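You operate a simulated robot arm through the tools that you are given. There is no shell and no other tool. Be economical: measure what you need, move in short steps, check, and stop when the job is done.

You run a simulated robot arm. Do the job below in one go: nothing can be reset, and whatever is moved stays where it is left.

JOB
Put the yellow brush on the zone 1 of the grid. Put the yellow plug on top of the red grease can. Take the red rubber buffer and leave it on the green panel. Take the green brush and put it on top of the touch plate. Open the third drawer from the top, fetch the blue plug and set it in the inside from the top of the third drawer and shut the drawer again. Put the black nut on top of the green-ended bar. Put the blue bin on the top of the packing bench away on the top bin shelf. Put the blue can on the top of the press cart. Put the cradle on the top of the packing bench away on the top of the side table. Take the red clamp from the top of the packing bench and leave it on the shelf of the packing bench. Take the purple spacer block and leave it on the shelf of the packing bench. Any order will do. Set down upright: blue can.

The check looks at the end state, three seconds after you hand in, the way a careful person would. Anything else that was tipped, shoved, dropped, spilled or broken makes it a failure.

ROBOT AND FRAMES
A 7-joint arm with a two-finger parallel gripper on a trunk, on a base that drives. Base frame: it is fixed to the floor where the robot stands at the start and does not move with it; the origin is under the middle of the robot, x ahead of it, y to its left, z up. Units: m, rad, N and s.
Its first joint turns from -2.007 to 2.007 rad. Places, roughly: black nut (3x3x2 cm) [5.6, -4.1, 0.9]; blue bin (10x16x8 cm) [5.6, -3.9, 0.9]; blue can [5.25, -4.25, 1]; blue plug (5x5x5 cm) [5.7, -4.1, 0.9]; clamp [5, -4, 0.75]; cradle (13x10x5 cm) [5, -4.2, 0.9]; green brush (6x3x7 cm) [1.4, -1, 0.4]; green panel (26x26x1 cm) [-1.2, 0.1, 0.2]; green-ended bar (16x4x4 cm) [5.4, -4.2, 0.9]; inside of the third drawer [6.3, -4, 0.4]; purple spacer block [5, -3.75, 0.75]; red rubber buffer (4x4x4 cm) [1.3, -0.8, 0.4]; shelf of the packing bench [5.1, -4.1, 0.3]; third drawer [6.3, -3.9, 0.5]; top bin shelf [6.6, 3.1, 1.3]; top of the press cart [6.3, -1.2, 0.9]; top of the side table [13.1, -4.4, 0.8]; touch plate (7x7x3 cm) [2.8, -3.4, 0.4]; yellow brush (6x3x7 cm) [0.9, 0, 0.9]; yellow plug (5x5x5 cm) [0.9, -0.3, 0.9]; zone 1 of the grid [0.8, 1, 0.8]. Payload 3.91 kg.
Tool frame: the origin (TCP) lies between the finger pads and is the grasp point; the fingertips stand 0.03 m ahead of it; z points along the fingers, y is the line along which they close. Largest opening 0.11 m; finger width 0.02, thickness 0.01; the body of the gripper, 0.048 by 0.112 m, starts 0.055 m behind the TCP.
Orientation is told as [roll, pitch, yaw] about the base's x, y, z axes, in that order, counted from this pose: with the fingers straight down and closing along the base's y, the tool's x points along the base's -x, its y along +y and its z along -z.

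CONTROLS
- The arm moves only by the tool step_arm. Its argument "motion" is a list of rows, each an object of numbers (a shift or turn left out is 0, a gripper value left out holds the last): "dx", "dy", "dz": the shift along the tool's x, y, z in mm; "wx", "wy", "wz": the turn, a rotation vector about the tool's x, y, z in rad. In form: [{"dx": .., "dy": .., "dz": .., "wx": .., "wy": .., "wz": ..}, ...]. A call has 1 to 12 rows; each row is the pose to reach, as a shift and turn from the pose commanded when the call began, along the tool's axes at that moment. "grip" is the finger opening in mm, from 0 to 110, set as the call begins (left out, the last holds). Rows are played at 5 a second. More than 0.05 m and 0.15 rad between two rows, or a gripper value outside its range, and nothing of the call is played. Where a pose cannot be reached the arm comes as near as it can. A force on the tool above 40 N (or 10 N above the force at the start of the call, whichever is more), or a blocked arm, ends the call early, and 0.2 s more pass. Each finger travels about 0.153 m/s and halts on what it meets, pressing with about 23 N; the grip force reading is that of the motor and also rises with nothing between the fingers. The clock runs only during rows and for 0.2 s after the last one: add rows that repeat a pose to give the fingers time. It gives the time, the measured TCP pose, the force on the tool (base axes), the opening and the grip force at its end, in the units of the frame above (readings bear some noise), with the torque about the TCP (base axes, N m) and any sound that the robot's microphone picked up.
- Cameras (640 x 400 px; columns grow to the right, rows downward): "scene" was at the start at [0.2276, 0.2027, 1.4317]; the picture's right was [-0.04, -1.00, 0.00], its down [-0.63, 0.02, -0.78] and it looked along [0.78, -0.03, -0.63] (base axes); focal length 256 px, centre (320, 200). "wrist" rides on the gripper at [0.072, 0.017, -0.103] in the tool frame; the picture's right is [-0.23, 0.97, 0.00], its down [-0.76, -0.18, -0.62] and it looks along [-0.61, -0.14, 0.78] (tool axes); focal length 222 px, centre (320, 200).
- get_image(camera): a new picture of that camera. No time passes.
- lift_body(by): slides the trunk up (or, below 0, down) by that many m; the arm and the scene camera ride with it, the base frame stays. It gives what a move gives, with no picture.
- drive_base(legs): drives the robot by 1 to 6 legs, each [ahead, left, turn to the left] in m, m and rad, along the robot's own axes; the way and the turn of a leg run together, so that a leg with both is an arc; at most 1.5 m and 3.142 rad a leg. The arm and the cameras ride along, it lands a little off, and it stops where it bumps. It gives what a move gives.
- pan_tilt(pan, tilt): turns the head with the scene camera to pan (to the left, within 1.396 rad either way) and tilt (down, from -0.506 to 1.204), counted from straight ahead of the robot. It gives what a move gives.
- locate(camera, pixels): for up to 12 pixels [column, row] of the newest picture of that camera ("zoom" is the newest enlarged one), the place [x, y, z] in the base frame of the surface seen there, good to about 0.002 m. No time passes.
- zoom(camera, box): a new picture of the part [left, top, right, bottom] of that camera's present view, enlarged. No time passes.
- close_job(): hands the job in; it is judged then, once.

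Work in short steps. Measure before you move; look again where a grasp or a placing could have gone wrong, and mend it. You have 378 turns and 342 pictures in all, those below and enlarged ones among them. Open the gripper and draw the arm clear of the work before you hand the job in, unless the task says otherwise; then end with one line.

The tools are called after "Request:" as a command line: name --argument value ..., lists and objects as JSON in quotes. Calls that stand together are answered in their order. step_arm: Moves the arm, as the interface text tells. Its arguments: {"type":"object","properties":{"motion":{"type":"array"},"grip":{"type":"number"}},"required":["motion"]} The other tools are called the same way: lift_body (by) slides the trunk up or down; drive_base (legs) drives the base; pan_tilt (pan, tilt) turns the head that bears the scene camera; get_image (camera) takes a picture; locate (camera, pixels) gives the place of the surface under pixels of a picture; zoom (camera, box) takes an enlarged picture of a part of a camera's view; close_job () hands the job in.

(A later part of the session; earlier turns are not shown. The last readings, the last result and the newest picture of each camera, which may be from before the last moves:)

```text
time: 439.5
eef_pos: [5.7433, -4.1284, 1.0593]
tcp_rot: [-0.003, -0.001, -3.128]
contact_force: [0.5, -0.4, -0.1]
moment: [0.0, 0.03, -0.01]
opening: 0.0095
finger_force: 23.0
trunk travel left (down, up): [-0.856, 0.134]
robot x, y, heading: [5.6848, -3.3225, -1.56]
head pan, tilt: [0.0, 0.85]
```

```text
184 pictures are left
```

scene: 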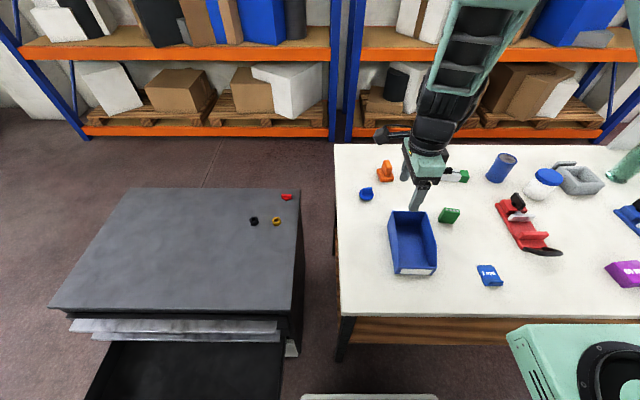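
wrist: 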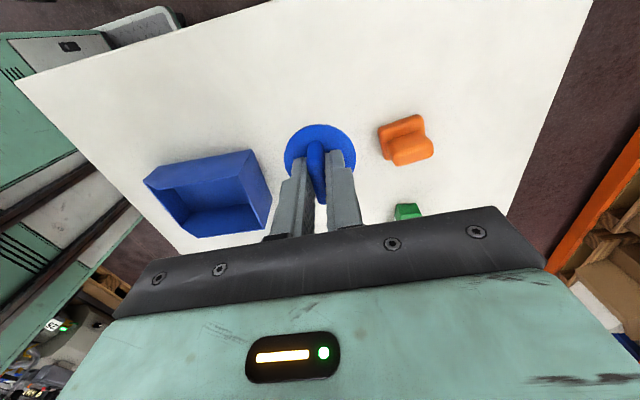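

Plug held. Drive so that the gripper is above the open drawer.

Request:
drive_base --legs '[[-0.52, 0, 0], [0, 0.56, 0]]'

Request:
get_image --camera "scene"

Request:
get_image --camera "wrist"

```text
time: 445.4
eef_pos: [6.3015, -3.5986, 1.0581]
tcp_rot: [-0.003, -0.001, -3.127]
contact_force: [1.0, -0.4, -1.1]
moment: [0.02, 0.03, 0.03]
opening: 0.0092
finger_force: 23.2
trunk travel left (down, up): [-0.856, 0.134]
robot x, y, heading: [6.2383, -2.795, -1.554]
head pan, tilt: [0.0, 0.85]
```

```text
183 pictures are left
```

scene: 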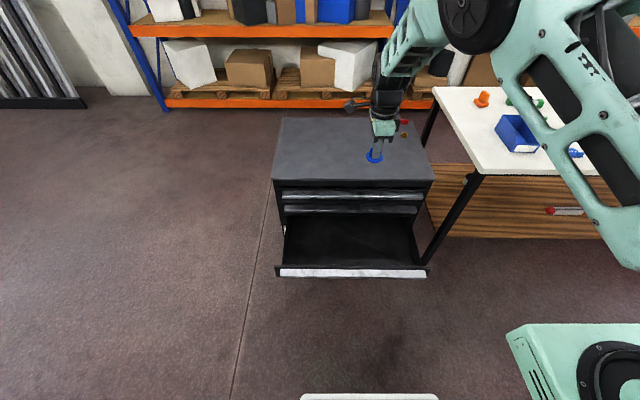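

```text
182 pictures are left
```

wrist: 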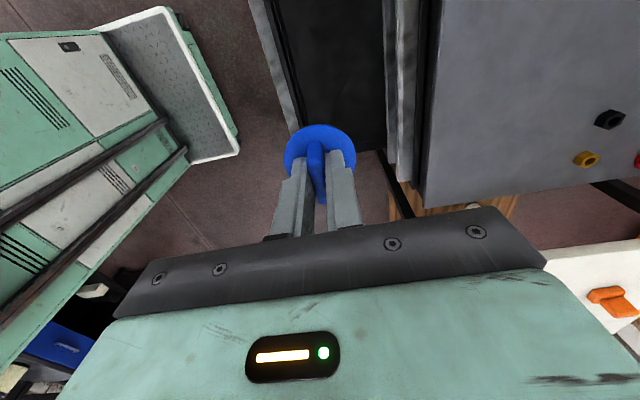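

Request:
locate --camera "scene" --pixels '[[350, 240], [350, 225], [350, 262], [350, 268], [350, 275], [285, 250], [420, 250], [350, 215], [290, 220], [410, 230]]'

Request:
locate --camera "wrist" --pixels '[[340, 60], [360, 30], [280, 60], [272, 40], [300, 100], [340, 110]]'

```text
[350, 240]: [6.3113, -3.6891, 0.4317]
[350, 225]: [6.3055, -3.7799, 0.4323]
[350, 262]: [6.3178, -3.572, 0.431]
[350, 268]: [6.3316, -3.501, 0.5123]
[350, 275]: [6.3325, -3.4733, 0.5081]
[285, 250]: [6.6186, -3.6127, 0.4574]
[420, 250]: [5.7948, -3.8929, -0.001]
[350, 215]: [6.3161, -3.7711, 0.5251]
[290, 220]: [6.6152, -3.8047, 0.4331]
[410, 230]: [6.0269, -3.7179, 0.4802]
```

```text
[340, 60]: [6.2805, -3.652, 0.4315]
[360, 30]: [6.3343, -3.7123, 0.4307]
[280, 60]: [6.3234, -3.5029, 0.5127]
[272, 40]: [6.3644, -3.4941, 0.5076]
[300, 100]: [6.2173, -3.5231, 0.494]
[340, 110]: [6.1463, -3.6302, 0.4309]
```

Drawer floor z=0.431, inner front y≈-3.52. Shift 35 mm south, lower the trunk 0.4, then the arm.

Request:
step_arm --motion '[{"dy": 18}, {"dy": 35}, {"dy": 35}]'

Request:
lift_body --by -0.4

Request:
step_arm --motion '[{"dz": 45}, {"dz": 90}, {"dz": 130}, {"dz": 155}, {"dz": 168}, {"dz": 168}]'

Request:
get_image --camera "wrist"

Request:
get_image --camera "scene"

```text
time: 446.2
eef_pos: [6.3016, -3.633, 1.0586]
tcp_rot: [-0.002, -0.003, -3.128]
contact_force: [-0.6, 0.8, -0.5]
moment: [0.01, 0.0, 0.01]
opening: 0.0089
finger_force: 23.0
trunk travel left (down, up): [-0.856, 0.134]
robot x, y, heading: [6.2425, -2.799, -1.556]
head pan, tilt: [0.0, 0.85]
```

```text
time: 450.1
eef_pos: [6.3033, -3.6335, 0.6589]
tcp_rot: [-0.002, -0.002, -3.127]
contact_force: [0.3, 0.7, -0.8]
moment: [0.01, -0.01, 0.0]
opening: 0.0091
finger_force: 22.9
trunk travel left (down, up): [-0.456, 0.534]
robot x, y, heading: [6.2452, -2.797, -1.555]
head pan, tilt: [0.0, 0.85]
```

```text
time: 451.4
eef_pos: [6.3023, -3.6327, 0.4901]
tcp_rot: [0.0, -0.002, -3.128]
contact_force: [-0.5, 0.8, 0.0]
moment: [-0.01, 0.0, -0.03]
opening: 0.0089
finger_force: 23.7
trunk travel left (down, up): [-0.456, 0.534]
robot x, y, heading: [6.2384, -2.7974, -1.557]
head pan, tilt: [0.0, 0.85]
```

```text
181 pictures are left
```

wrist: 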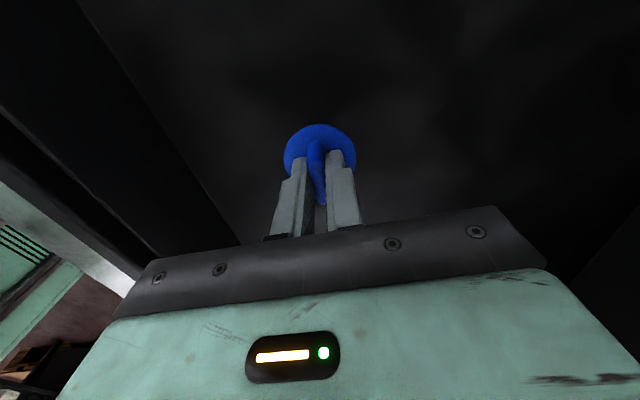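

```text
180 pictures are left
```

scene: 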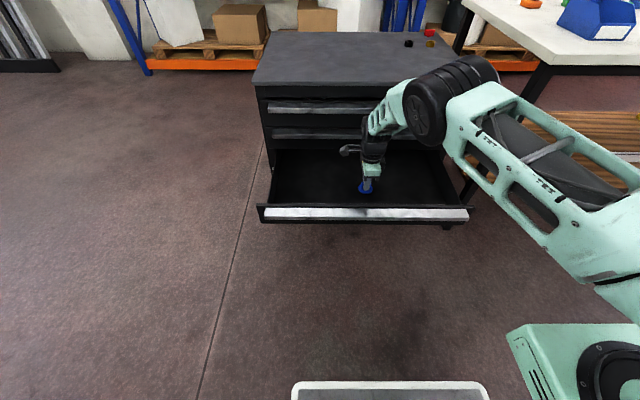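

Lower the last millimetres to contact.

Request:
step_arm --motion '[{"dz": 2}, {"dz": 4}, {"dz": 6}, {"dz": 7}, {"dz": 7}]'

```text
time: 452.6
eef_pos: [6.3021, -3.6317, 0.4831]
tcp_rot: [-0.001, -0.002, -3.128]
contact_force: [-0.2, -0.5, -0.6]
moment: [-0.01, 0.03, 0.0]
opening: 0.0091
finger_force: 22.9
trunk travel left (down, up): [-0.456, 0.534]
robot x, y, heading: [6.2408, -2.7947, -1.559]
head pan, tilt: [0.0, 0.85]
```

Request:
step_arm --motion '[{"dz": 1}, {"dz": 2}, {"dz": 3}, {"dz": 3}]'

```text
time: 453.6
eef_pos: [6.3016, -3.6333, 0.4816]
tcp_rot: [0.002, -0.001, -3.128]
contact_force: [-1.1, 0.5, 11.1]
moment: [0.0, 0.03, -0.02]
opening: 0.009
finger_force: 23.1
trunk travel left (down, up): [-0.456, 0.534]
robot x, y, heading: [6.2413, -2.7983, -1.553]
head pan, tilt: [0.0, 0.85]
```

Contact (11 N). Release, rise, and check the plug.

Request:
step_arm --motion '[{"dz": -1}, {"dz": -1}, {"dz": -1}]' --grip 35

Request:
step_arm --motion '[{"dz": -30}, {"dz": -75}, {"dz": -120}, {"dz": -160}]'

Request:
get_image --camera "wrist"

```text
time: 454.4
eef_pos: [6.3027, -3.6338, 0.4806]
tcp_rot: [-0.001, -0.003, -3.127]
contact_force: [0.1, 0.1, -0.3]
moment: [-0.02, 0.04, -0.01]
opening: 0.0349
finger_force: 0.1
trunk travel left (down, up): [-0.456, 0.534]
robot x, y, heading: [6.2437, -2.7956, -1.564]
head pan, tilt: [0.0, 0.85]
```

```text
time: 455.4
eef_pos: [6.3019, -3.6326, 0.6404]
tcp_rot: [-0.001, -0.003, -3.127]
contact_force: [0.7, -0.2, 0.0]
moment: [0.04, 0.02, 0.0]
opening: 0.0351
finger_force: 0.0
trunk travel left (down, up): [-0.456, 0.534]
robot x, y, heading: [6.2456, -2.796, -1.556]
head pan, tilt: [0.0, 0.85]
```

```text
179 pictures are left
```

wrist: 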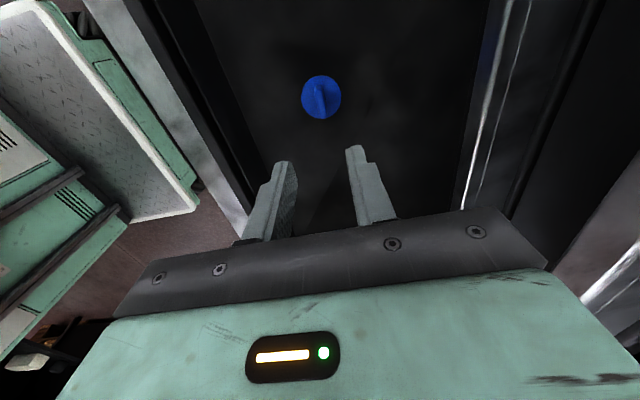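

Plug stands in the drawer. To close it I retreat north, pitch the tool forward with closed fingers and push the handle.

Request:
step_arm --motion '[{"dy": -45}, {"dy": -90}, {"dy": -135}, {"dy": -180}, {"dy": -225}, {"dy": -270}, {"dy": -310}, {"dy": -340}]' --grip 0

Request:
step_arm --motion '[{"wx": -0.14}, {"wx": -0.28}, {"wx": -0.42}, {"wx": -0.56}, {"wx": -0.7}, {"wx": -0.84}, {"wx": -0.98}, {"wx": -1.12}, {"wx": -1.2}, {"wx": -1.2}]'

Request:
lift_body --by -0.127

Request:
get_image --camera "scene"

Request:
get_image --camera "wrist"

```text
time: 457.2
eef_pos: [6.2978, -3.2928, 0.6416]
tcp_rot: [-0.001, -0.002, -3.129]
contact_force: [1.1, -0.3, 0.4]
moment: [-0.04, 0.01, 0.01]
opening: 0.0001
finger_force: 23.0
trunk travel left (down, up): [-0.456, 0.534]
robot x, y, heading: [6.2434, -2.796, -1.557]
head pan, tilt: [0.0, 0.85]
```

```text
time: 459.4
eef_pos: [6.3189, -3.3028, 0.621]
tcp_rot: [1.201, -0.001, -3.127]
contact_force: [0.2, 0.4, -0.3]
moment: [0.05, -0.01, 0.0]
opening: 0.0
finger_force: 23.4
out of reach, approached as far as the arm can: row 3, 4, 5, 6, 7, 8, 9, 10
trunk travel left (down, up): [-0.456, 0.534]
robot x, y, heading: [6.2416, -2.793, -1.558]
head pan, tilt: [0.0, 0.85]
```

```text
time: 461.0
eef_pos: [6.3174, -3.3033, 0.4943]
tcp_rot: [1.198, -0.001, -3.129]
contact_force: [-0.5, -0.3, 0.4]
moment: [0.02, -0.01, 0.0]
opening: 0.0
finger_force: 23.3
trunk travel left (down, up): [-0.329, 0.661]
robot x, y, heading: [6.241, -2.796, -1.556]
head pan, tilt: [0.0, 0.85]
```

```text
178 pictures are left
```

scene: 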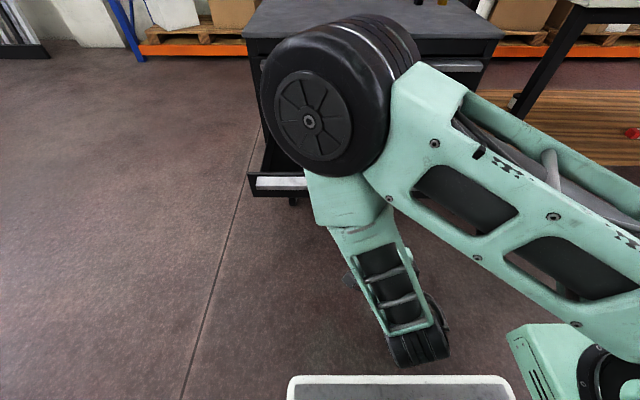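

```text
177 pictures are left
```

wrist: 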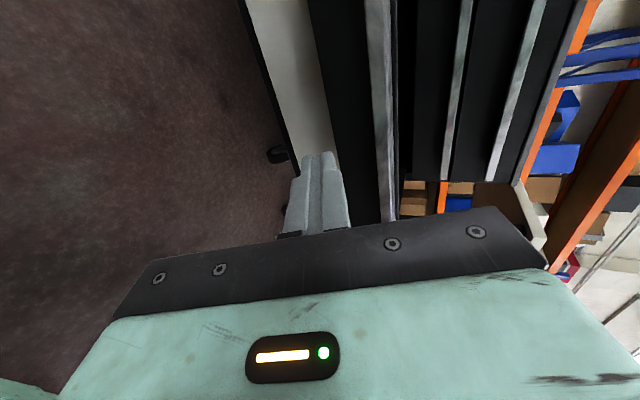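

I check where the elbow is before pushing with the base.

Request:
locate --camera "scene" --pixels '[[310, 120], [360, 40], [270, 90], [340, 200], [400, 310], [420, 355], [280, 185], [300, 30]]'

```text
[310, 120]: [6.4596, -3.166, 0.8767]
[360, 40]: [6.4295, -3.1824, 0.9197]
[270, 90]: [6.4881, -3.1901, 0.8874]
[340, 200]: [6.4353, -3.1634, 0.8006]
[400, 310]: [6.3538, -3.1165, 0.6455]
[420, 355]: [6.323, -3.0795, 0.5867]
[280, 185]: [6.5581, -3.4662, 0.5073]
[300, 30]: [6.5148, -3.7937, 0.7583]
```

Elbow is clear. Raise the tip 18 mm to the lip height, then push south with the arm.

Request:
step_arm --motion '[{"dy": 17, "dz": -6.5}, {"dy": 29, "dz": 24}, {"dy": 41, "dz": 55}, {"dy": 53, "dz": 86}, {"dy": 65, "dz": 117}, {"dy": 71, "dz": 133}, {"dy": 71, "dz": 133}]'

Request:
get_image --camera "wrist"

Request:
get_image --camera "scene"

```text
time: 462.6
eef_pos: [6.3208, -3.4535, 0.5121]
tcp_rot: [1.199, -0.002, -3.13]
contact_force: [-0.4, -0.2, -1.2]
moment: [0.01, 0.01, 0.0]
opening: 0.0004
finger_force: 22.6
out of reach, approached as far as the arm can: row 1
trunk travel left (down, up): [-0.329, 0.661]
robot x, y, heading: [6.2464, -2.792, -1.557]
head pan, tilt: [0.0, 0.85]
```

```text
176 pictures are left
```

wrist: 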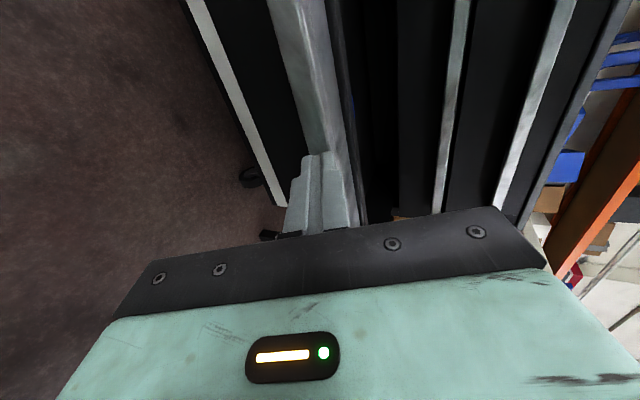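

```text
175 pictures are left
```

scene: 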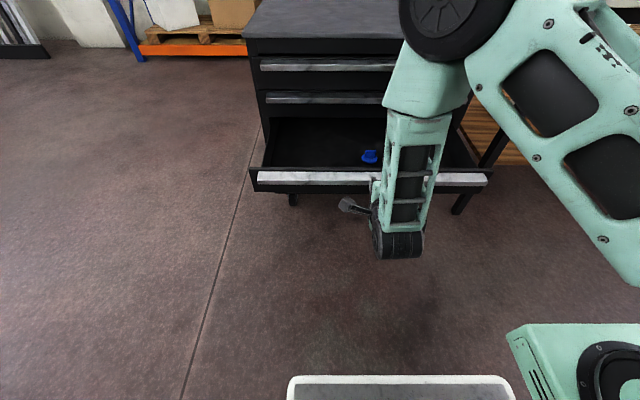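

Now push slowly, 20 mm per row.

Request:
step_arm --motion '[{"dy": 7, "dz": 18}, {"dy": 14, "dz": 36}, {"dy": 21, "dz": 54}, {"dy": 28, "dz": 72}, {"dy": 35, "dz": 90}, {"dy": 42, "dz": 108}, {"dy": 49, "dz": 126}, {"dy": 56, "dz": 144}, {"dy": 63, "dz": 162}, {"dy": 70, "dz": 180}, {"dy": 77, "dz": 198}, {"dy": 84, "dz": 216}]'

Request:
get_image --camera "wrist"

Request:
get_image --camera "scene"

```text
time: 465.2
eef_pos: [6.3241, -3.6849, 0.5135]
tcp_rot: [1.198, -0.002, -3.127]
contact_force: [-0.1, 0.0, 1.0]
moment: [0.0, 0.01, 0.01]
opening: 0.0
finger_force: 23.2
trunk travel left (down, up): [-0.329, 0.661]
robot x, y, heading: [6.2421, -2.7945, -1.559]
head pan, tilt: [0.0, 0.85]
```

```text
174 pictures are left
```

wrist: 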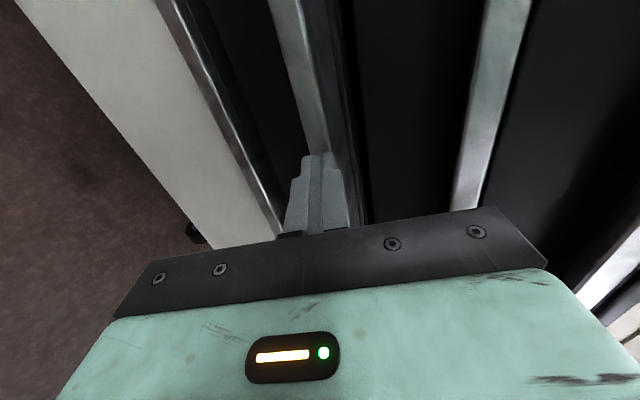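

```text
173 pictures are left
```

scene: 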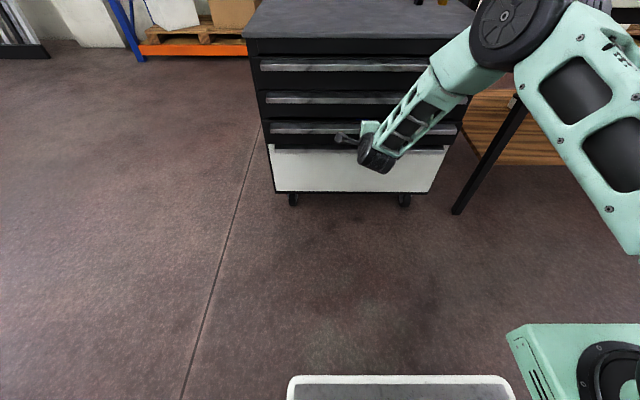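

Almost closed; push another 3 cm until it stops.

Request:
step_arm --motion '[{"dy": 3, "dz": 9}, {"dy": 6, "dz": 16}, {"dy": 8, "dz": 21}, {"dy": 10, "dz": 25}, {"dy": 11, "dz": 28}]'

Request:
zoom --camera "scene" --box '[230, 40, 470, 210]'

Request:
locate --camera "zoom" --pixels '[[150, 238], [150, 155], [150, 68], [530, 240], [530, 160], [530, 65], [120, 238], [120, 155]]'

```text
time: 466.2
eef_pos: [6.3243, -3.7069, 0.5117]
tcp_rot: [1.196, -0.002, -3.13]
contact_force: [-4.2, 21.6, 11.9]
moment: [-0.3, 0.11, -0.34]
opening: 0.0
finger_force: 23.2
trunk travel left (down, up): [-0.329, 0.661]
robot x, y, heading: [6.2396, -2.7943, -1.558]
head pan, tilt: [0.0, 0.85]
stopped in row 4: the force on the tool passed its limit (the readings are from after the stop); the commanded pose is now the measured one
```

```text
2.35 times, centred on (350, 125) of scene
```

zoom: 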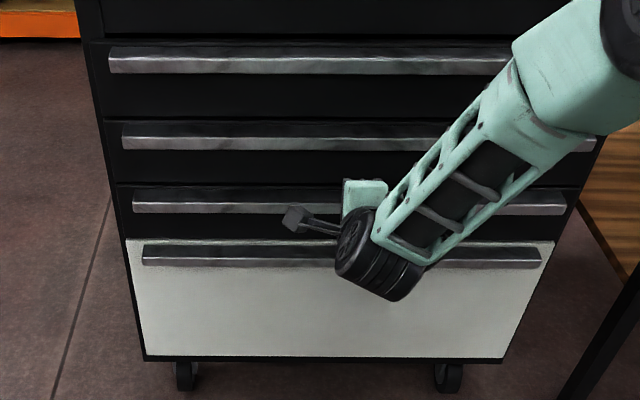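

```text
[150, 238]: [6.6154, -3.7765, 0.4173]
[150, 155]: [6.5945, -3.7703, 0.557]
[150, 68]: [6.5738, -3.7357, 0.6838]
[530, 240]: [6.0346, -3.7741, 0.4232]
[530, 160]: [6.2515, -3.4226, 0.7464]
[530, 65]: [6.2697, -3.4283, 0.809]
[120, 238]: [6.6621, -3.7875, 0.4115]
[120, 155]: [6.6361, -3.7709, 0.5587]
```

Request:
locate --camera "zoom" --pixels '[[200, 207], [200, 210], [160, 210], [560, 210], [540, 212], [200, 143], [200, 72], [200, 262], [200, 225]]'

```text
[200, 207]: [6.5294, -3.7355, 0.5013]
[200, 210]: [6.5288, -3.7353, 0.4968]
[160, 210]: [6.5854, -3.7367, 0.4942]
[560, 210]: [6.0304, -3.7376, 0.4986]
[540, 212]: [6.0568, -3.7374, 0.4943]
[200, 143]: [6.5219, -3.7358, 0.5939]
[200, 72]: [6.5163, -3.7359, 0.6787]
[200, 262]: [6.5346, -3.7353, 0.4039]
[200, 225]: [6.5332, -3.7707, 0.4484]
```

Drawer fully closed (lip flush at y=-3.736). Retreat and return the tool to pointing down.

Request:
step_arm --motion '[{"dy": -14, "dz": -35}, {"dy": -28, "dz": -72}, {"dy": -42, "dz": -108}, {"dy": -54, "dz": -140}]'

Request:
lift_body --by 0.4

Request:
step_arm --motion '[{"wx": 0.14}, {"wx": 0.28}, {"wx": 0.42}, {"wx": 0.56}, {"wx": 0.7}, {"wx": 0.84}, {"wx": 0.98}, {"wx": 1.12}, {"wx": 1.2}, {"wx": 1.2}]' --grip 100

Request:
lift_body --by 0.15

Request:
get_image --camera "scene"

```text
time: 467.2
eef_pos: [6.3222, -3.5583, 0.5115]
tcp_rot: [1.193, -0.003, -3.129]
contact_force: [0.2, 0.8, -0.2]
moment: [-0.01, -0.02, -0.01]
opening: 0.0
finger_force: 23.0
trunk travel left (down, up): [-0.329, 0.661]
robot x, y, heading: [6.2415, -2.7922, -1.561]
head pan, tilt: [0.0, 0.85]
```

```text
time: 471.0
eef_pos: [6.3215, -3.5578, 0.9128]
tcp_rot: [1.193, -0.002, -3.127]
contact_force: [-0.5, 0.4, 0.4]
moment: [0.01, 0.03, -0.02]
opening: 0.0
finger_force: 22.9
trunk travel left (down, up): [-0.729, 0.261]
robot x, y, heading: [6.2424, -2.7979, -1.558]
head pan, tilt: [0.0, 0.85]
```

```text
time: 473.2
eef_pos: [6.3218, -3.5582, 0.9119]
tcp_rot: [-0.008, 0.002, -3.128]
contact_force: [-0.8, 0.0, 0.1]
moment: [-0.02, 0.01, 0.05]
opening: 0.0998
finger_force: 0.0
trunk travel left (down, up): [-0.729, 0.261]
robot x, y, heading: [6.2422, -2.7952, -1.558]
head pan, tilt: [0.0, 0.85]
```

```text
time: 475.0
eef_pos: [6.3219, -3.5584, 1.062]
tcp_rot: [-0.007, -0.002, -3.13]
contact_force: [-0.4, 0.4, -0.1]
moment: [0.0, 0.01, -0.01]
opening: 0.0999
finger_force: 0.1
trunk travel left (down, up): [-0.879, 0.111]
robot x, y, heading: [6.2435, -2.7967, -1.551]
head pan, tilt: [0.0, 0.85]
```

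```text
171 pictures are left
```

scene: 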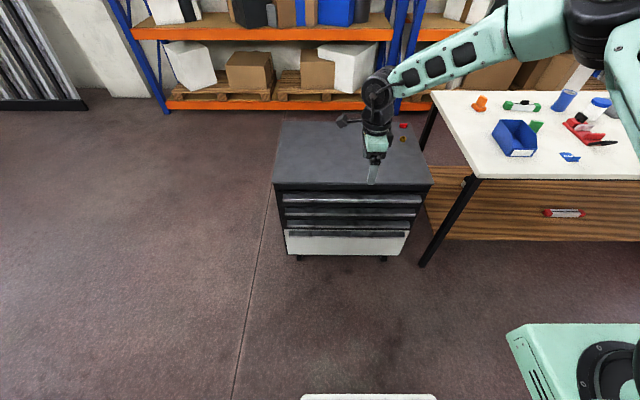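

Next the blue can: drive west 0.93 and ahead 0.5 to reach over it.

Request:
drive_base --legs '[[0, -0.93, 0], [0.5, 0, 0]]'

Request:
pan_tilt --pan -0.05 --tilt 0.8

Request:
get_image --camera "scene"

Request:
get_image --camera "wrist"

```text
time: 482.4
eef_pos: [5.3921, -4.0741, 1.0624]
tcp_rot: [-0.008, -0.002, -3.133]
contact_force: [-0.7, 0.8, 0.3]
moment: [0.01, 0.01, 0.03]
opening: 0.0999
finger_force: 0.0
trunk travel left (down, up): [-0.879, 0.111]
robot x, y, heading: [5.3148, -3.3118, -1.564]
head pan, tilt: [0.0, 0.85]
```

```text
time: 483.1
eef_pos: [5.3917, -4.0734, 1.0619]
tcp_rot: [-0.006, -0.003, -3.132]
contact_force: [0.0, -0.3, -0.4]
moment: [-0.04, 0.01, -0.01]
opening: 0.1
finger_force: 0.0
trunk travel left (down, up): [-0.879, 0.111]
robot x, y, heading: [5.315, -3.309, -1.563]
head pan, tilt: [-0.051, 0.799]
```

```text
170 pictures are left
```

scene: 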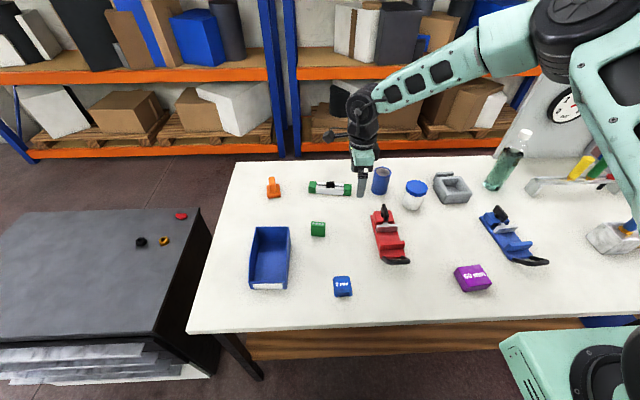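

```text
169 pictures are left
```

wrist: 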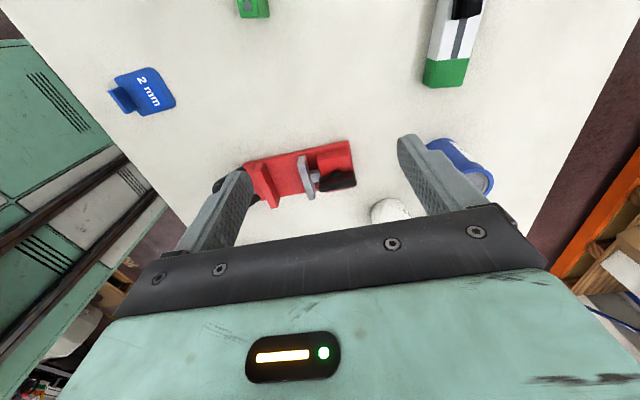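

Request:
zoom --camera "scene" --box '[340, 150, 480, 240]'

Request:
locate --camera "zoom" --pixels '[[192, 82], [160, 80], [222, 90], [195, 95], [190, 75], [185, 180], [340, 165], [340, 250], [300, 160], [210, 250], [375, 165]]'

```text
4.44 times, centred on (410, 195) of scene
```

zoom: 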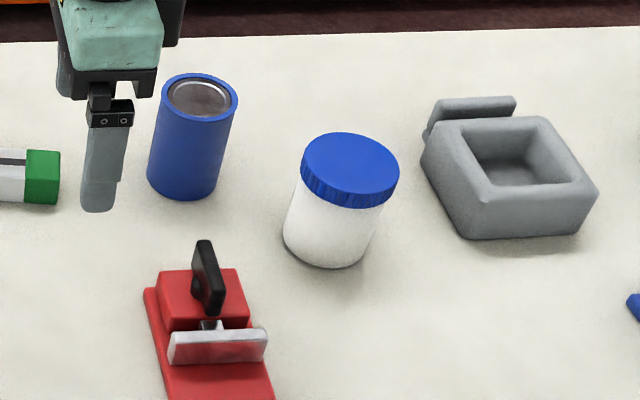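

```text
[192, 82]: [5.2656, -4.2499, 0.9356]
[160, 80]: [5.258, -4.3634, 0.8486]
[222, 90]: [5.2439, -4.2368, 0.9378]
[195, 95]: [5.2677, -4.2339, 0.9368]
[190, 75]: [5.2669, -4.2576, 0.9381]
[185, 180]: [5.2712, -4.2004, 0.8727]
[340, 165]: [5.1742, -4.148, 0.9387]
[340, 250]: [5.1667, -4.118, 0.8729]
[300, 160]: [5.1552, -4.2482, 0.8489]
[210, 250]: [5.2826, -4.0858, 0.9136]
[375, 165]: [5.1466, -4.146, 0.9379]
```

Can centre ≈(5.264,-4.229), top 0.938. Move over it at height, then lower the trunk.

Request:
step_arm --motion '[{"dx": -26, "dy": 31}, {"dx": -52, "dy": 62}, {"dx": -78, "dy": 94}, {"dx": -104, "dy": 125}, {"dx": -128, "dy": 156}, {"dx": -128, "dy": 156}]'

Request:
get_image --camera "wrist"

Request:
zoom --camera "scene" --box '[340, 130, 480, 230]'

```text
time: 484.5
eef_pos: [5.2654, -4.231, 1.0611]
tcp_rot: [-0.008, -0.001, -3.133]
contact_force: [0.2, 0.0, -0.5]
moment: [-0.01, 0.03, -0.02]
opening: 0.0998
finger_force: 0.0
trunk travel left (down, up): [-0.879, 0.111]
robot x, y, heading: [5.3144, -3.3053, -1.567]
head pan, tilt: [-0.051, 0.799]
```

```text
167 pictures are left
```

wrist: 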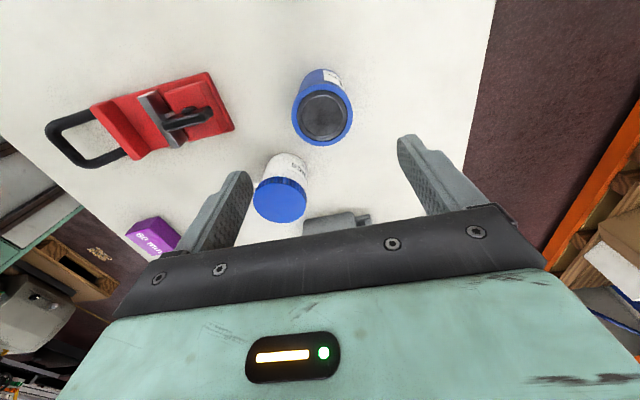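

```text
4.00 times, centred on (410, 180) of scene
```

zoom: 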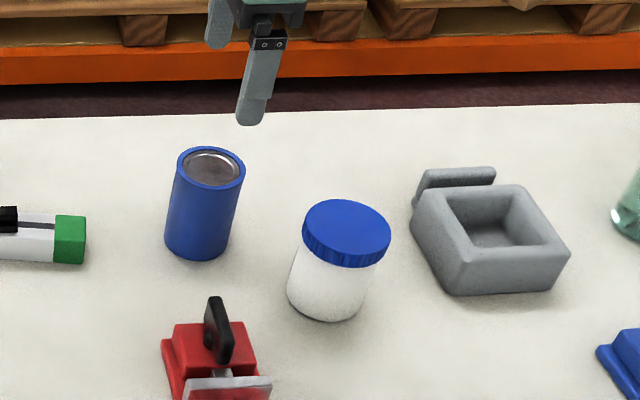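

Centred. Lower the trunk 0.168 so the fingers straddle the can, and grip.

Request:
lift_body --by -0.168

Request:
step_arm --motion '[{}, {}, {}, {}]' --grip 35

Request:
get_image --camera "wrist"

```text
time: 486.4
eef_pos: [5.266, -4.2303, 0.8931]
tcp_rot: [-0.006, -0.001, -3.132]
contact_force: [-0.8, -0.4, -0.2]
moment: [0.02, 0.05, -0.03]
opening: 0.1
finger_force: 0.1
trunk travel left (down, up): [-0.711, 0.279]
robot x, y, heading: [5.3093, -3.3074, -1.56]
head pan, tilt: [-0.051, 0.799]
```

```text
time: 487.4
eef_pos: [5.2647, -4.2293, 0.8932]
tcp_rot: [-0.005, 0.0, -3.133]
contact_force: [0.5, -1.6, 2.6]
moment: [-0.22, 0.0, 0.0]
opening: 0.059
finger_force: 22.5
trunk travel left (down, up): [-0.711, 0.279]
robot x, y, heading: [5.3157, -3.3088, -1.56]
head pan, tilt: [-0.051, 0.799]
```

```text
165 pictures are left
```

wrist: 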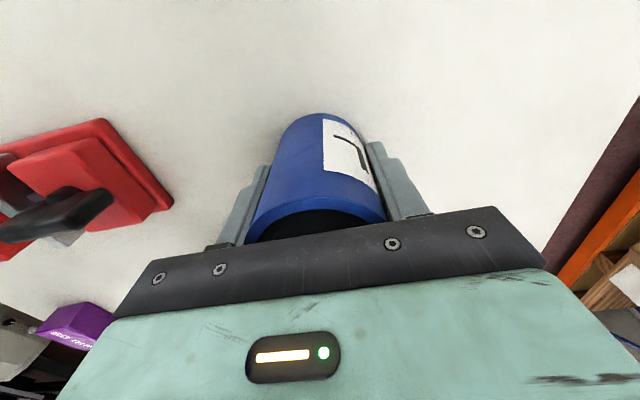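

Can gripped (59 mm). Lift it, back off and turn toward the press cart to look.

Request:
lift_body --by 0.25

Request:
drive_base --legs '[[-0.75, 0, 0], [0, 0.7, 0], [0, 0, 3.13]]'

Request:
pan_tilt --pan 0.0 --tilt 0.5

Request:
get_image --camera "scene"

```text
time: 489.9
eef_pos: [5.2669, -4.231, 1.1434]
tcp_rot: [-0.008, -0.002, -3.133]
contact_force: [0.2, 0.0, -2.5]
moment: [0.01, 0.04, 0.0]
opening: 0.0589
finger_force: 22.8
trunk travel left (down, up): [-0.961, 0.029]
robot x, y, heading: [5.3124, -3.3111, -1.556]
head pan, tilt: [-0.051, 0.799]
```

```text
time: 504.5
eef_pos: [6.0967, -1.6271, 1.1431]
tcp_rot: [-0.005, -0.012, -0.038]
contact_force: [0.7, -0.8, 0.1]
moment: [0.01, 0.08, -0.01]
opening: 0.035
finger_force: 0.0
trunk travel left (down, up): [-0.961, 0.029]
robot x, y, heading: [6.0025, -2.5451, 1.548]
head pan, tilt: [-0.051, 0.799]
stopped in leg 3: the robot was blocked; the commanded pose is now the measured one
```

```text
time: 505.3
eef_pos: [6.0965, -1.6268, 1.1439]
tcp_rot: [-0.006, -0.012, -0.04]
contact_force: [4.3, -0.9, -0.7]
moment: [0.05, 0.35, 0.0]
opening: 0.0349
finger_force: 0.1
trunk travel left (down, up): [-0.961, 0.029]
robot x, y, heading: [6.0072, -2.5493, 1.55]
head pan, tilt: [0.0, 0.499]
```

```text
164 pictures are left
```

scene: 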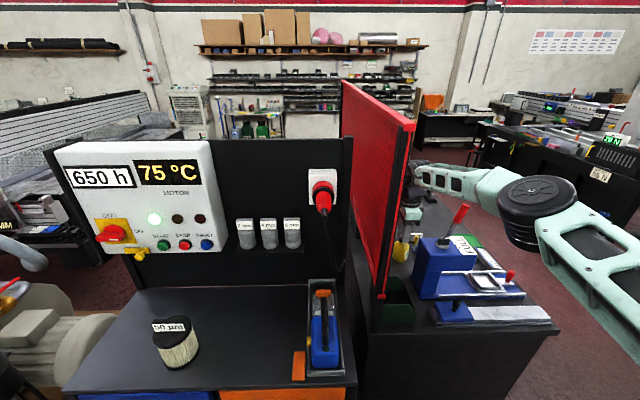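

The swing hit a red pegboard and the can slipped out. I must find the can; look down and around.

Request:
get_image --camera "wrist"

Request:
pan_tilt --pan -0.4 --tilt 0.9

Request:
get_image --camera "scene"

```text
163 pictures are left
```

wrist: 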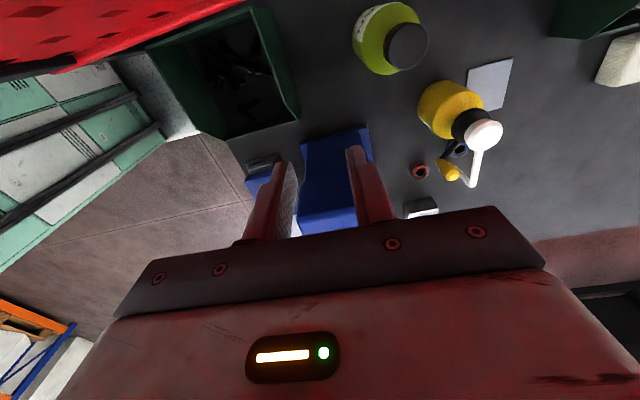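

```text
time: 506.2
eef_pos: [6.096, -1.6277, 1.1438]
tcp_rot: [-0.004, -0.012, -0.039]
contact_force: [5.2, 0.0, -0.8]
moment: [0.06, 0.52, -0.05]
opening: 0.0349
finger_force: 0.0
trunk travel left (down, up): [-0.961, 0.029]
robot x, y, heading: [6.0048, -2.5477, 1.549]
head pan, tilt: [-0.4, 0.901]
```

```text
162 pictures are left
```

scene: 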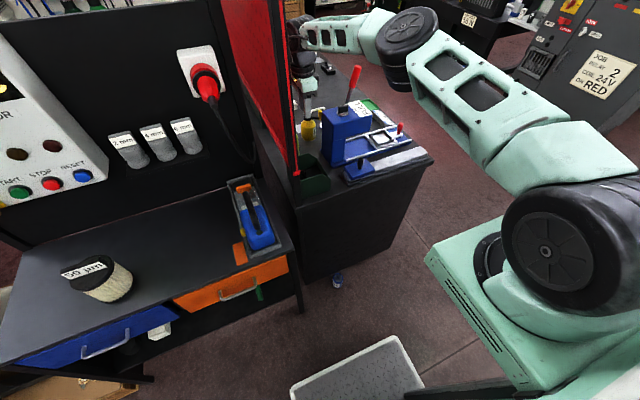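

Request:
zoom --camera "scene" --box '[290, 40, 450, 300]'

Request:
locate --camera "scene" --pixels '[[337, 279], [337, 285], [305, 110], [345, 130], [300, 60], [296, 160]]'

```text
1.54 times, centred on (370, 170) of scene
```

zoom: 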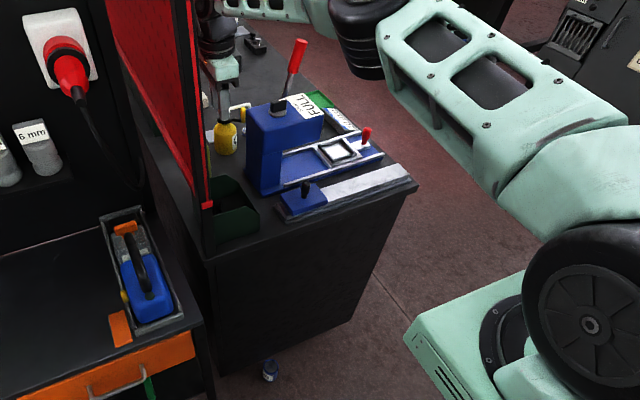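

```text
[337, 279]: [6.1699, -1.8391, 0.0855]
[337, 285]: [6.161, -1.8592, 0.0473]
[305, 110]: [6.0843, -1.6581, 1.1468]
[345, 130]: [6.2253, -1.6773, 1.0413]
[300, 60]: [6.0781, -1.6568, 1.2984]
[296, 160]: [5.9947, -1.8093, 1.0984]
```

The can isn't obvious here; I look along the sweep path to the right.

Request:
pan_tilt --pan -1.2 --tilt 0.6

Request:
get_image --camera "scene"

Request:
pan_tilt --pan -0.5 --tilt 0.35

Request:
get_image --camera "scene"

```text
time: 507.3
eef_pos: [6.0974, -1.6266, 1.1434]
tcp_rot: [-0.006, -0.01, -0.036]
contact_force: [5.1, -0.5, -0.3]
moment: [0.01, 0.61, -0.11]
opening: 0.0349
finger_force: 0.1
trunk travel left (down, up): [-0.961, 0.029]
robot x, y, heading: [6.0043, -2.5472, 1.547]
head pan, tilt: [-1.201, 0.6]
```

```text
160 pictures are left
```

scene: 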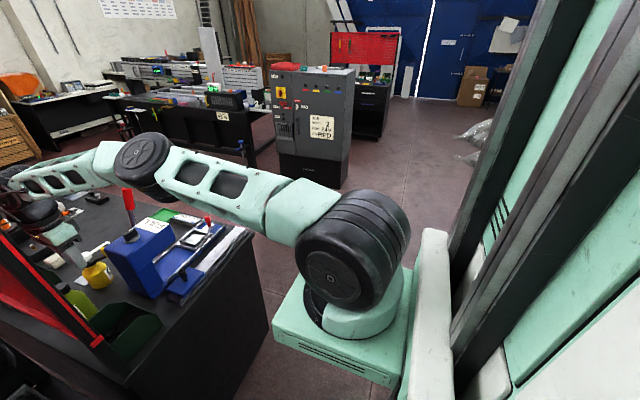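

```text
time: 508.4
eef_pos: [6.0973, -1.6262, 1.1436]
tcp_rot: [-0.005, -0.012, -0.039]
contact_force: [6.5, -0.4, 0.1]
moment: [-0.09, 0.7, -0.17]
opening: 0.0351
finger_force: 0.1
trunk travel left (down, up): [-0.961, 0.029]
robot x, y, heading: [6.0049, -2.5469, 1.554]
head pan, tilt: [-0.499, 0.351]
```

```text
159 pictures are left
```

scene: 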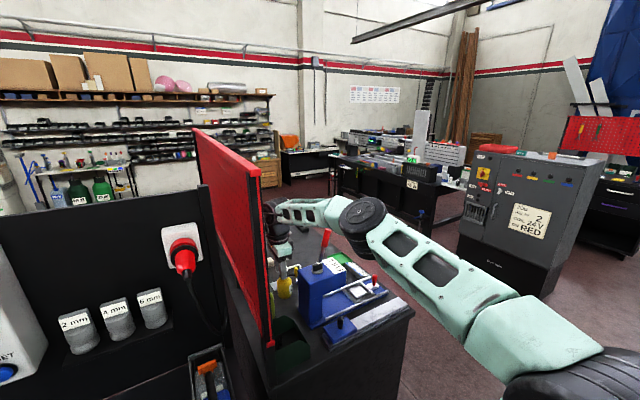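

Request:
zoom --camera "wrist" --box '[120, 0, 440, 200]'

Request:
zoom --camera "scene" --box '[240, 180, 440, 360]'

```text
2.00 times, centred on (280, 100) of wrist
```

zoom: 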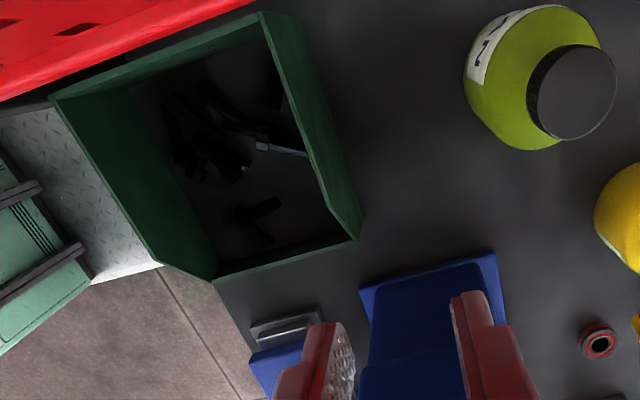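

```text
2.22 times, centred on (340, 270) of scene
```

zoom: 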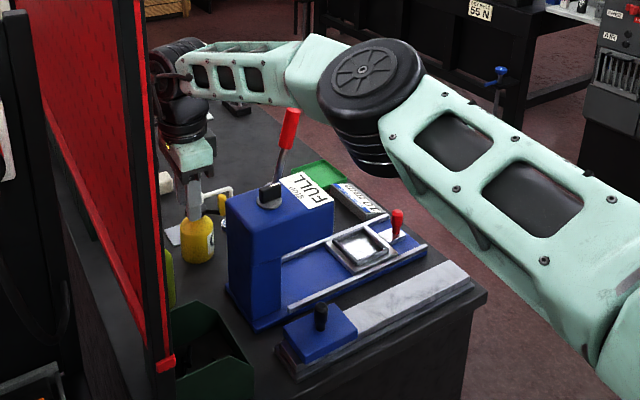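

No can here. I rotate back the way I came (right 1.2 rad) and search the floor.

Request:
drive_base --legs '[[0, 0, -1.2]]'

Request:
pan_tilt --pan 0.9 --tilt 0.6

Request:
get_image --camera "scene"

Request:
pan_tilt --pan 0.0 --tilt 0.7

Request:
get_image --camera "scene"

Request:
pan_tilt --pan -1.0 --tilt 0.6

Request:
get_image --camera "scene"

```text
time: 511.8
eef_pos: [6.8974, -2.3082, 1.1434]
tcp_rot: [-0.006, -0.014, -1.249]
contact_force: [0.0, -0.5, 0.1]
moment: [-0.01, 0.03, -0.02]
opening: 0.0352
finger_force: 0.0
trunk travel left (down, up): [-0.961, 0.029]
robot x, y, heading: [6.007, -2.5475, 0.34]
head pan, tilt: [-0.499, 0.351]
```

```text
time: 513.3
eef_pos: [6.8968, -2.3078, 1.1442]
tcp_rot: [-0.005, -0.01, -1.249]
contact_force: [-0.3, -0.1, -0.6]
moment: [-0.01, -0.03, 0.03]
opening: 0.0351
finger_force: 0.1
trunk travel left (down, up): [-0.961, 0.029]
robot x, y, heading: [6.0027, -2.547, 0.343]
head pan, tilt: [0.901, 0.6]
```

```text
156 pictures are left
```

scene: 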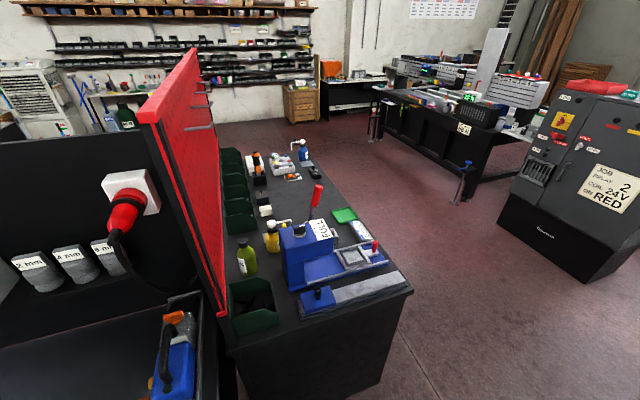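

```text
time: 514.5
eef_pos: [6.8971, -2.3082, 1.1435]
tcp_rot: [-0.005, -0.013, -1.249]
contact_force: [1.0, -0.3, 0.0]
moment: [-0.01, -0.01, 0.03]
opening: 0.0352
finger_force: 0.0
trunk travel left (down, up): [-0.961, 0.029]
robot x, y, heading: [6.003, -2.547, 0.343]
head pan, tilt: [0.0, 0.7]
```

```text
155 pictures are left
```

scene: 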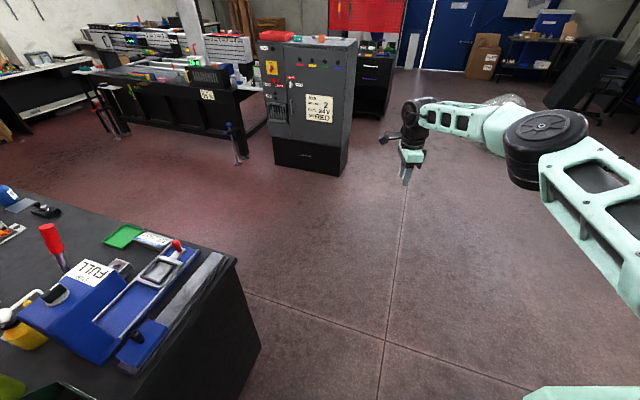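

```text
time: 515.8
eef_pos: [6.898, -2.3076, 1.1433]
tcp_rot: [-0.006, -0.012, -1.25]
contact_force: [-0.5, -0.1, 0.1]
moment: [-0.01, 0.0, 0.02]
opening: 0.0353
finger_force: 0.0
trunk travel left (down, up): [-0.961, 0.029]
robot x, y, heading: [6.0024, -2.5491, 0.336]
head pan, tilt: [-1.0, 0.6]
```

```text
154 pictures are left
```

scene: 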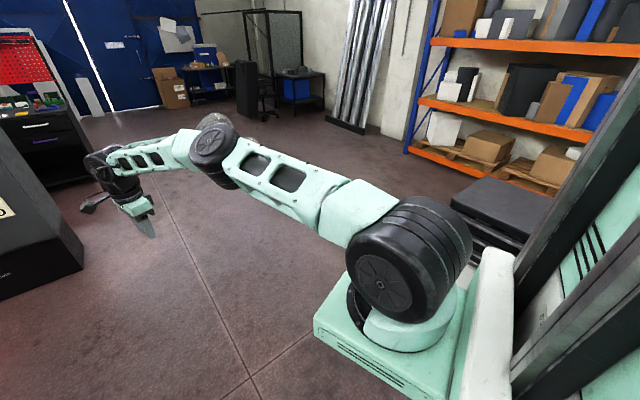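

I re-examine the press cart's top in close-up for the can.

Request:
pan_tilt --pan 0.9 --tilt 0.6

Request:
zoom --camera "scene" --box '[200, 120, 420, 340]'

Request:
zoom --camera "scene" --box '[220, 130, 340, 220]'

```text
time: 517.7
eef_pos: [6.8973, -2.3079, 1.1434]
tcp_rot: [-0.005, -0.011, -1.249]
contact_force: [0.0, 0.5, 0.5]
moment: [0.02, 0.01, -0.03]
opening: 0.0348
finger_force: 0.0
trunk travel left (down, up): [-0.961, 0.029]
robot x, y, heading: [5.9991, -2.5456, 0.337]
head pan, tilt: [0.901, 0.6]
```

```text
1.82 times, centred on (310, 230) of scene
```

zoom: 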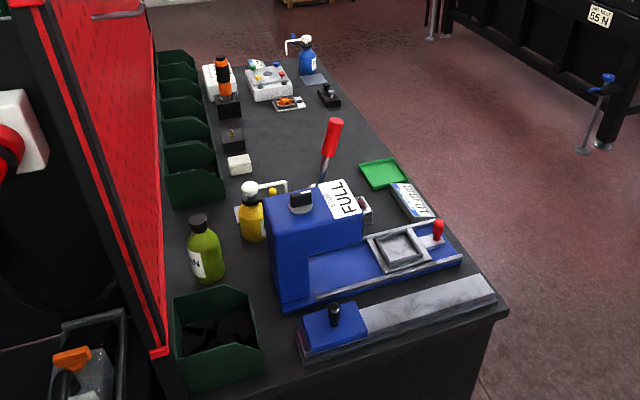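

```text
4.44 times, centred on (280, 175) of scene
```

zoom: 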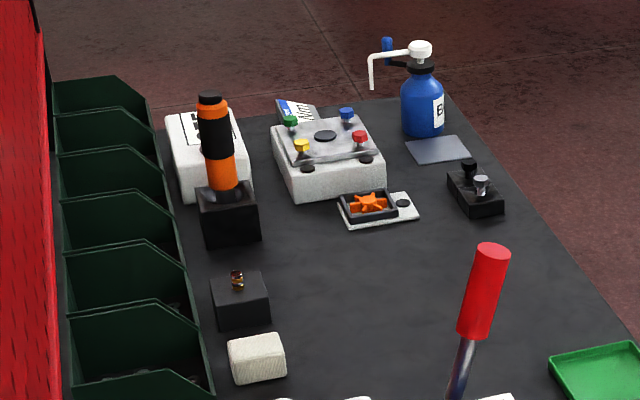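

Not on the cart. I scan the floor near the robot and under the furniture.

Request:
pan_tilt --pan 0.5 --tilt 1.15

Request:
get_image --camera "scene"

Request:
pan_tilt --pan 1.39 --tilt 1.0

Request:
get_image --camera "scene"

```text
time: 518.6
eef_pos: [6.8972, -2.3091, 1.1435]
tcp_rot: [-0.007, -0.012, -1.252]
contact_force: [0.3, -0.1, 0.4]
moment: [-0.01, -0.01, 0.01]
opening: 0.035
finger_force: 0.0
trunk travel left (down, up): [-0.961, 0.029]
robot x, y, heading: [6.0015, -2.5481, 0.337]
head pan, tilt: [0.499, 1.15]
```

```text
151 pictures are left
```

scene: 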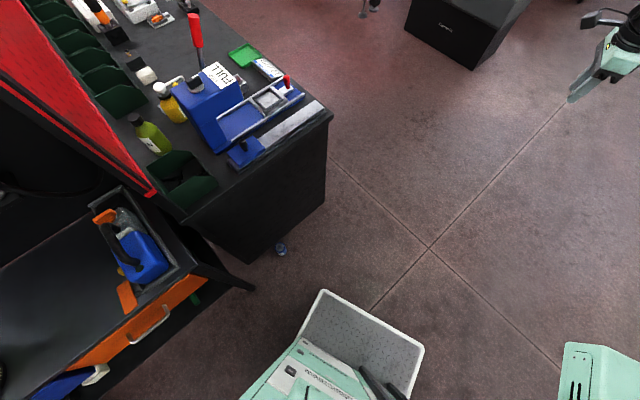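

```text
time: 519.8
eef_pos: [6.8985, -2.307, 1.1425]
tcp_rot: [-0.006, -0.012, -1.249]
contact_force: [0.4, -0.8, 0.8]
moment: [0.0, -0.01, 0.01]
opening: 0.035
finger_force: 0.0
trunk travel left (down, up): [-0.961, 0.029]
robot x, y, heading: [6.0019, -2.5467, 0.341]
head pan, tilt: [1.389, 1.0]
```

```text
150 pictures are left
```

scene: 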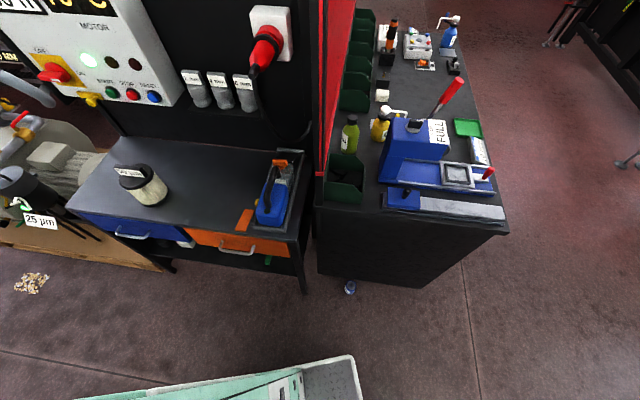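

Request:
zoom --camera "scene" --box '[320, 265, 380, 310]'

Request:
zoom --camera "scene" --box '[240, 130, 320, 280]'

```text
8.89 times, centred on (350, 288) of scene
```

zoom: 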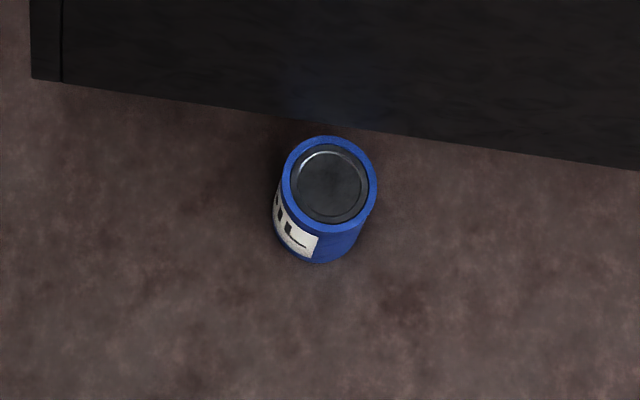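

```text
2.67 times, centred on (280, 205) of scene
```

zoom: 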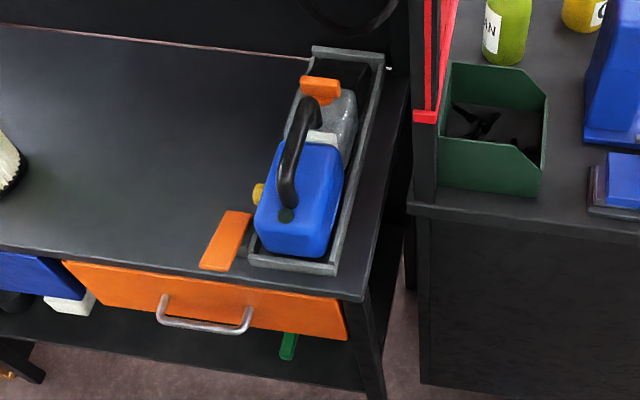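

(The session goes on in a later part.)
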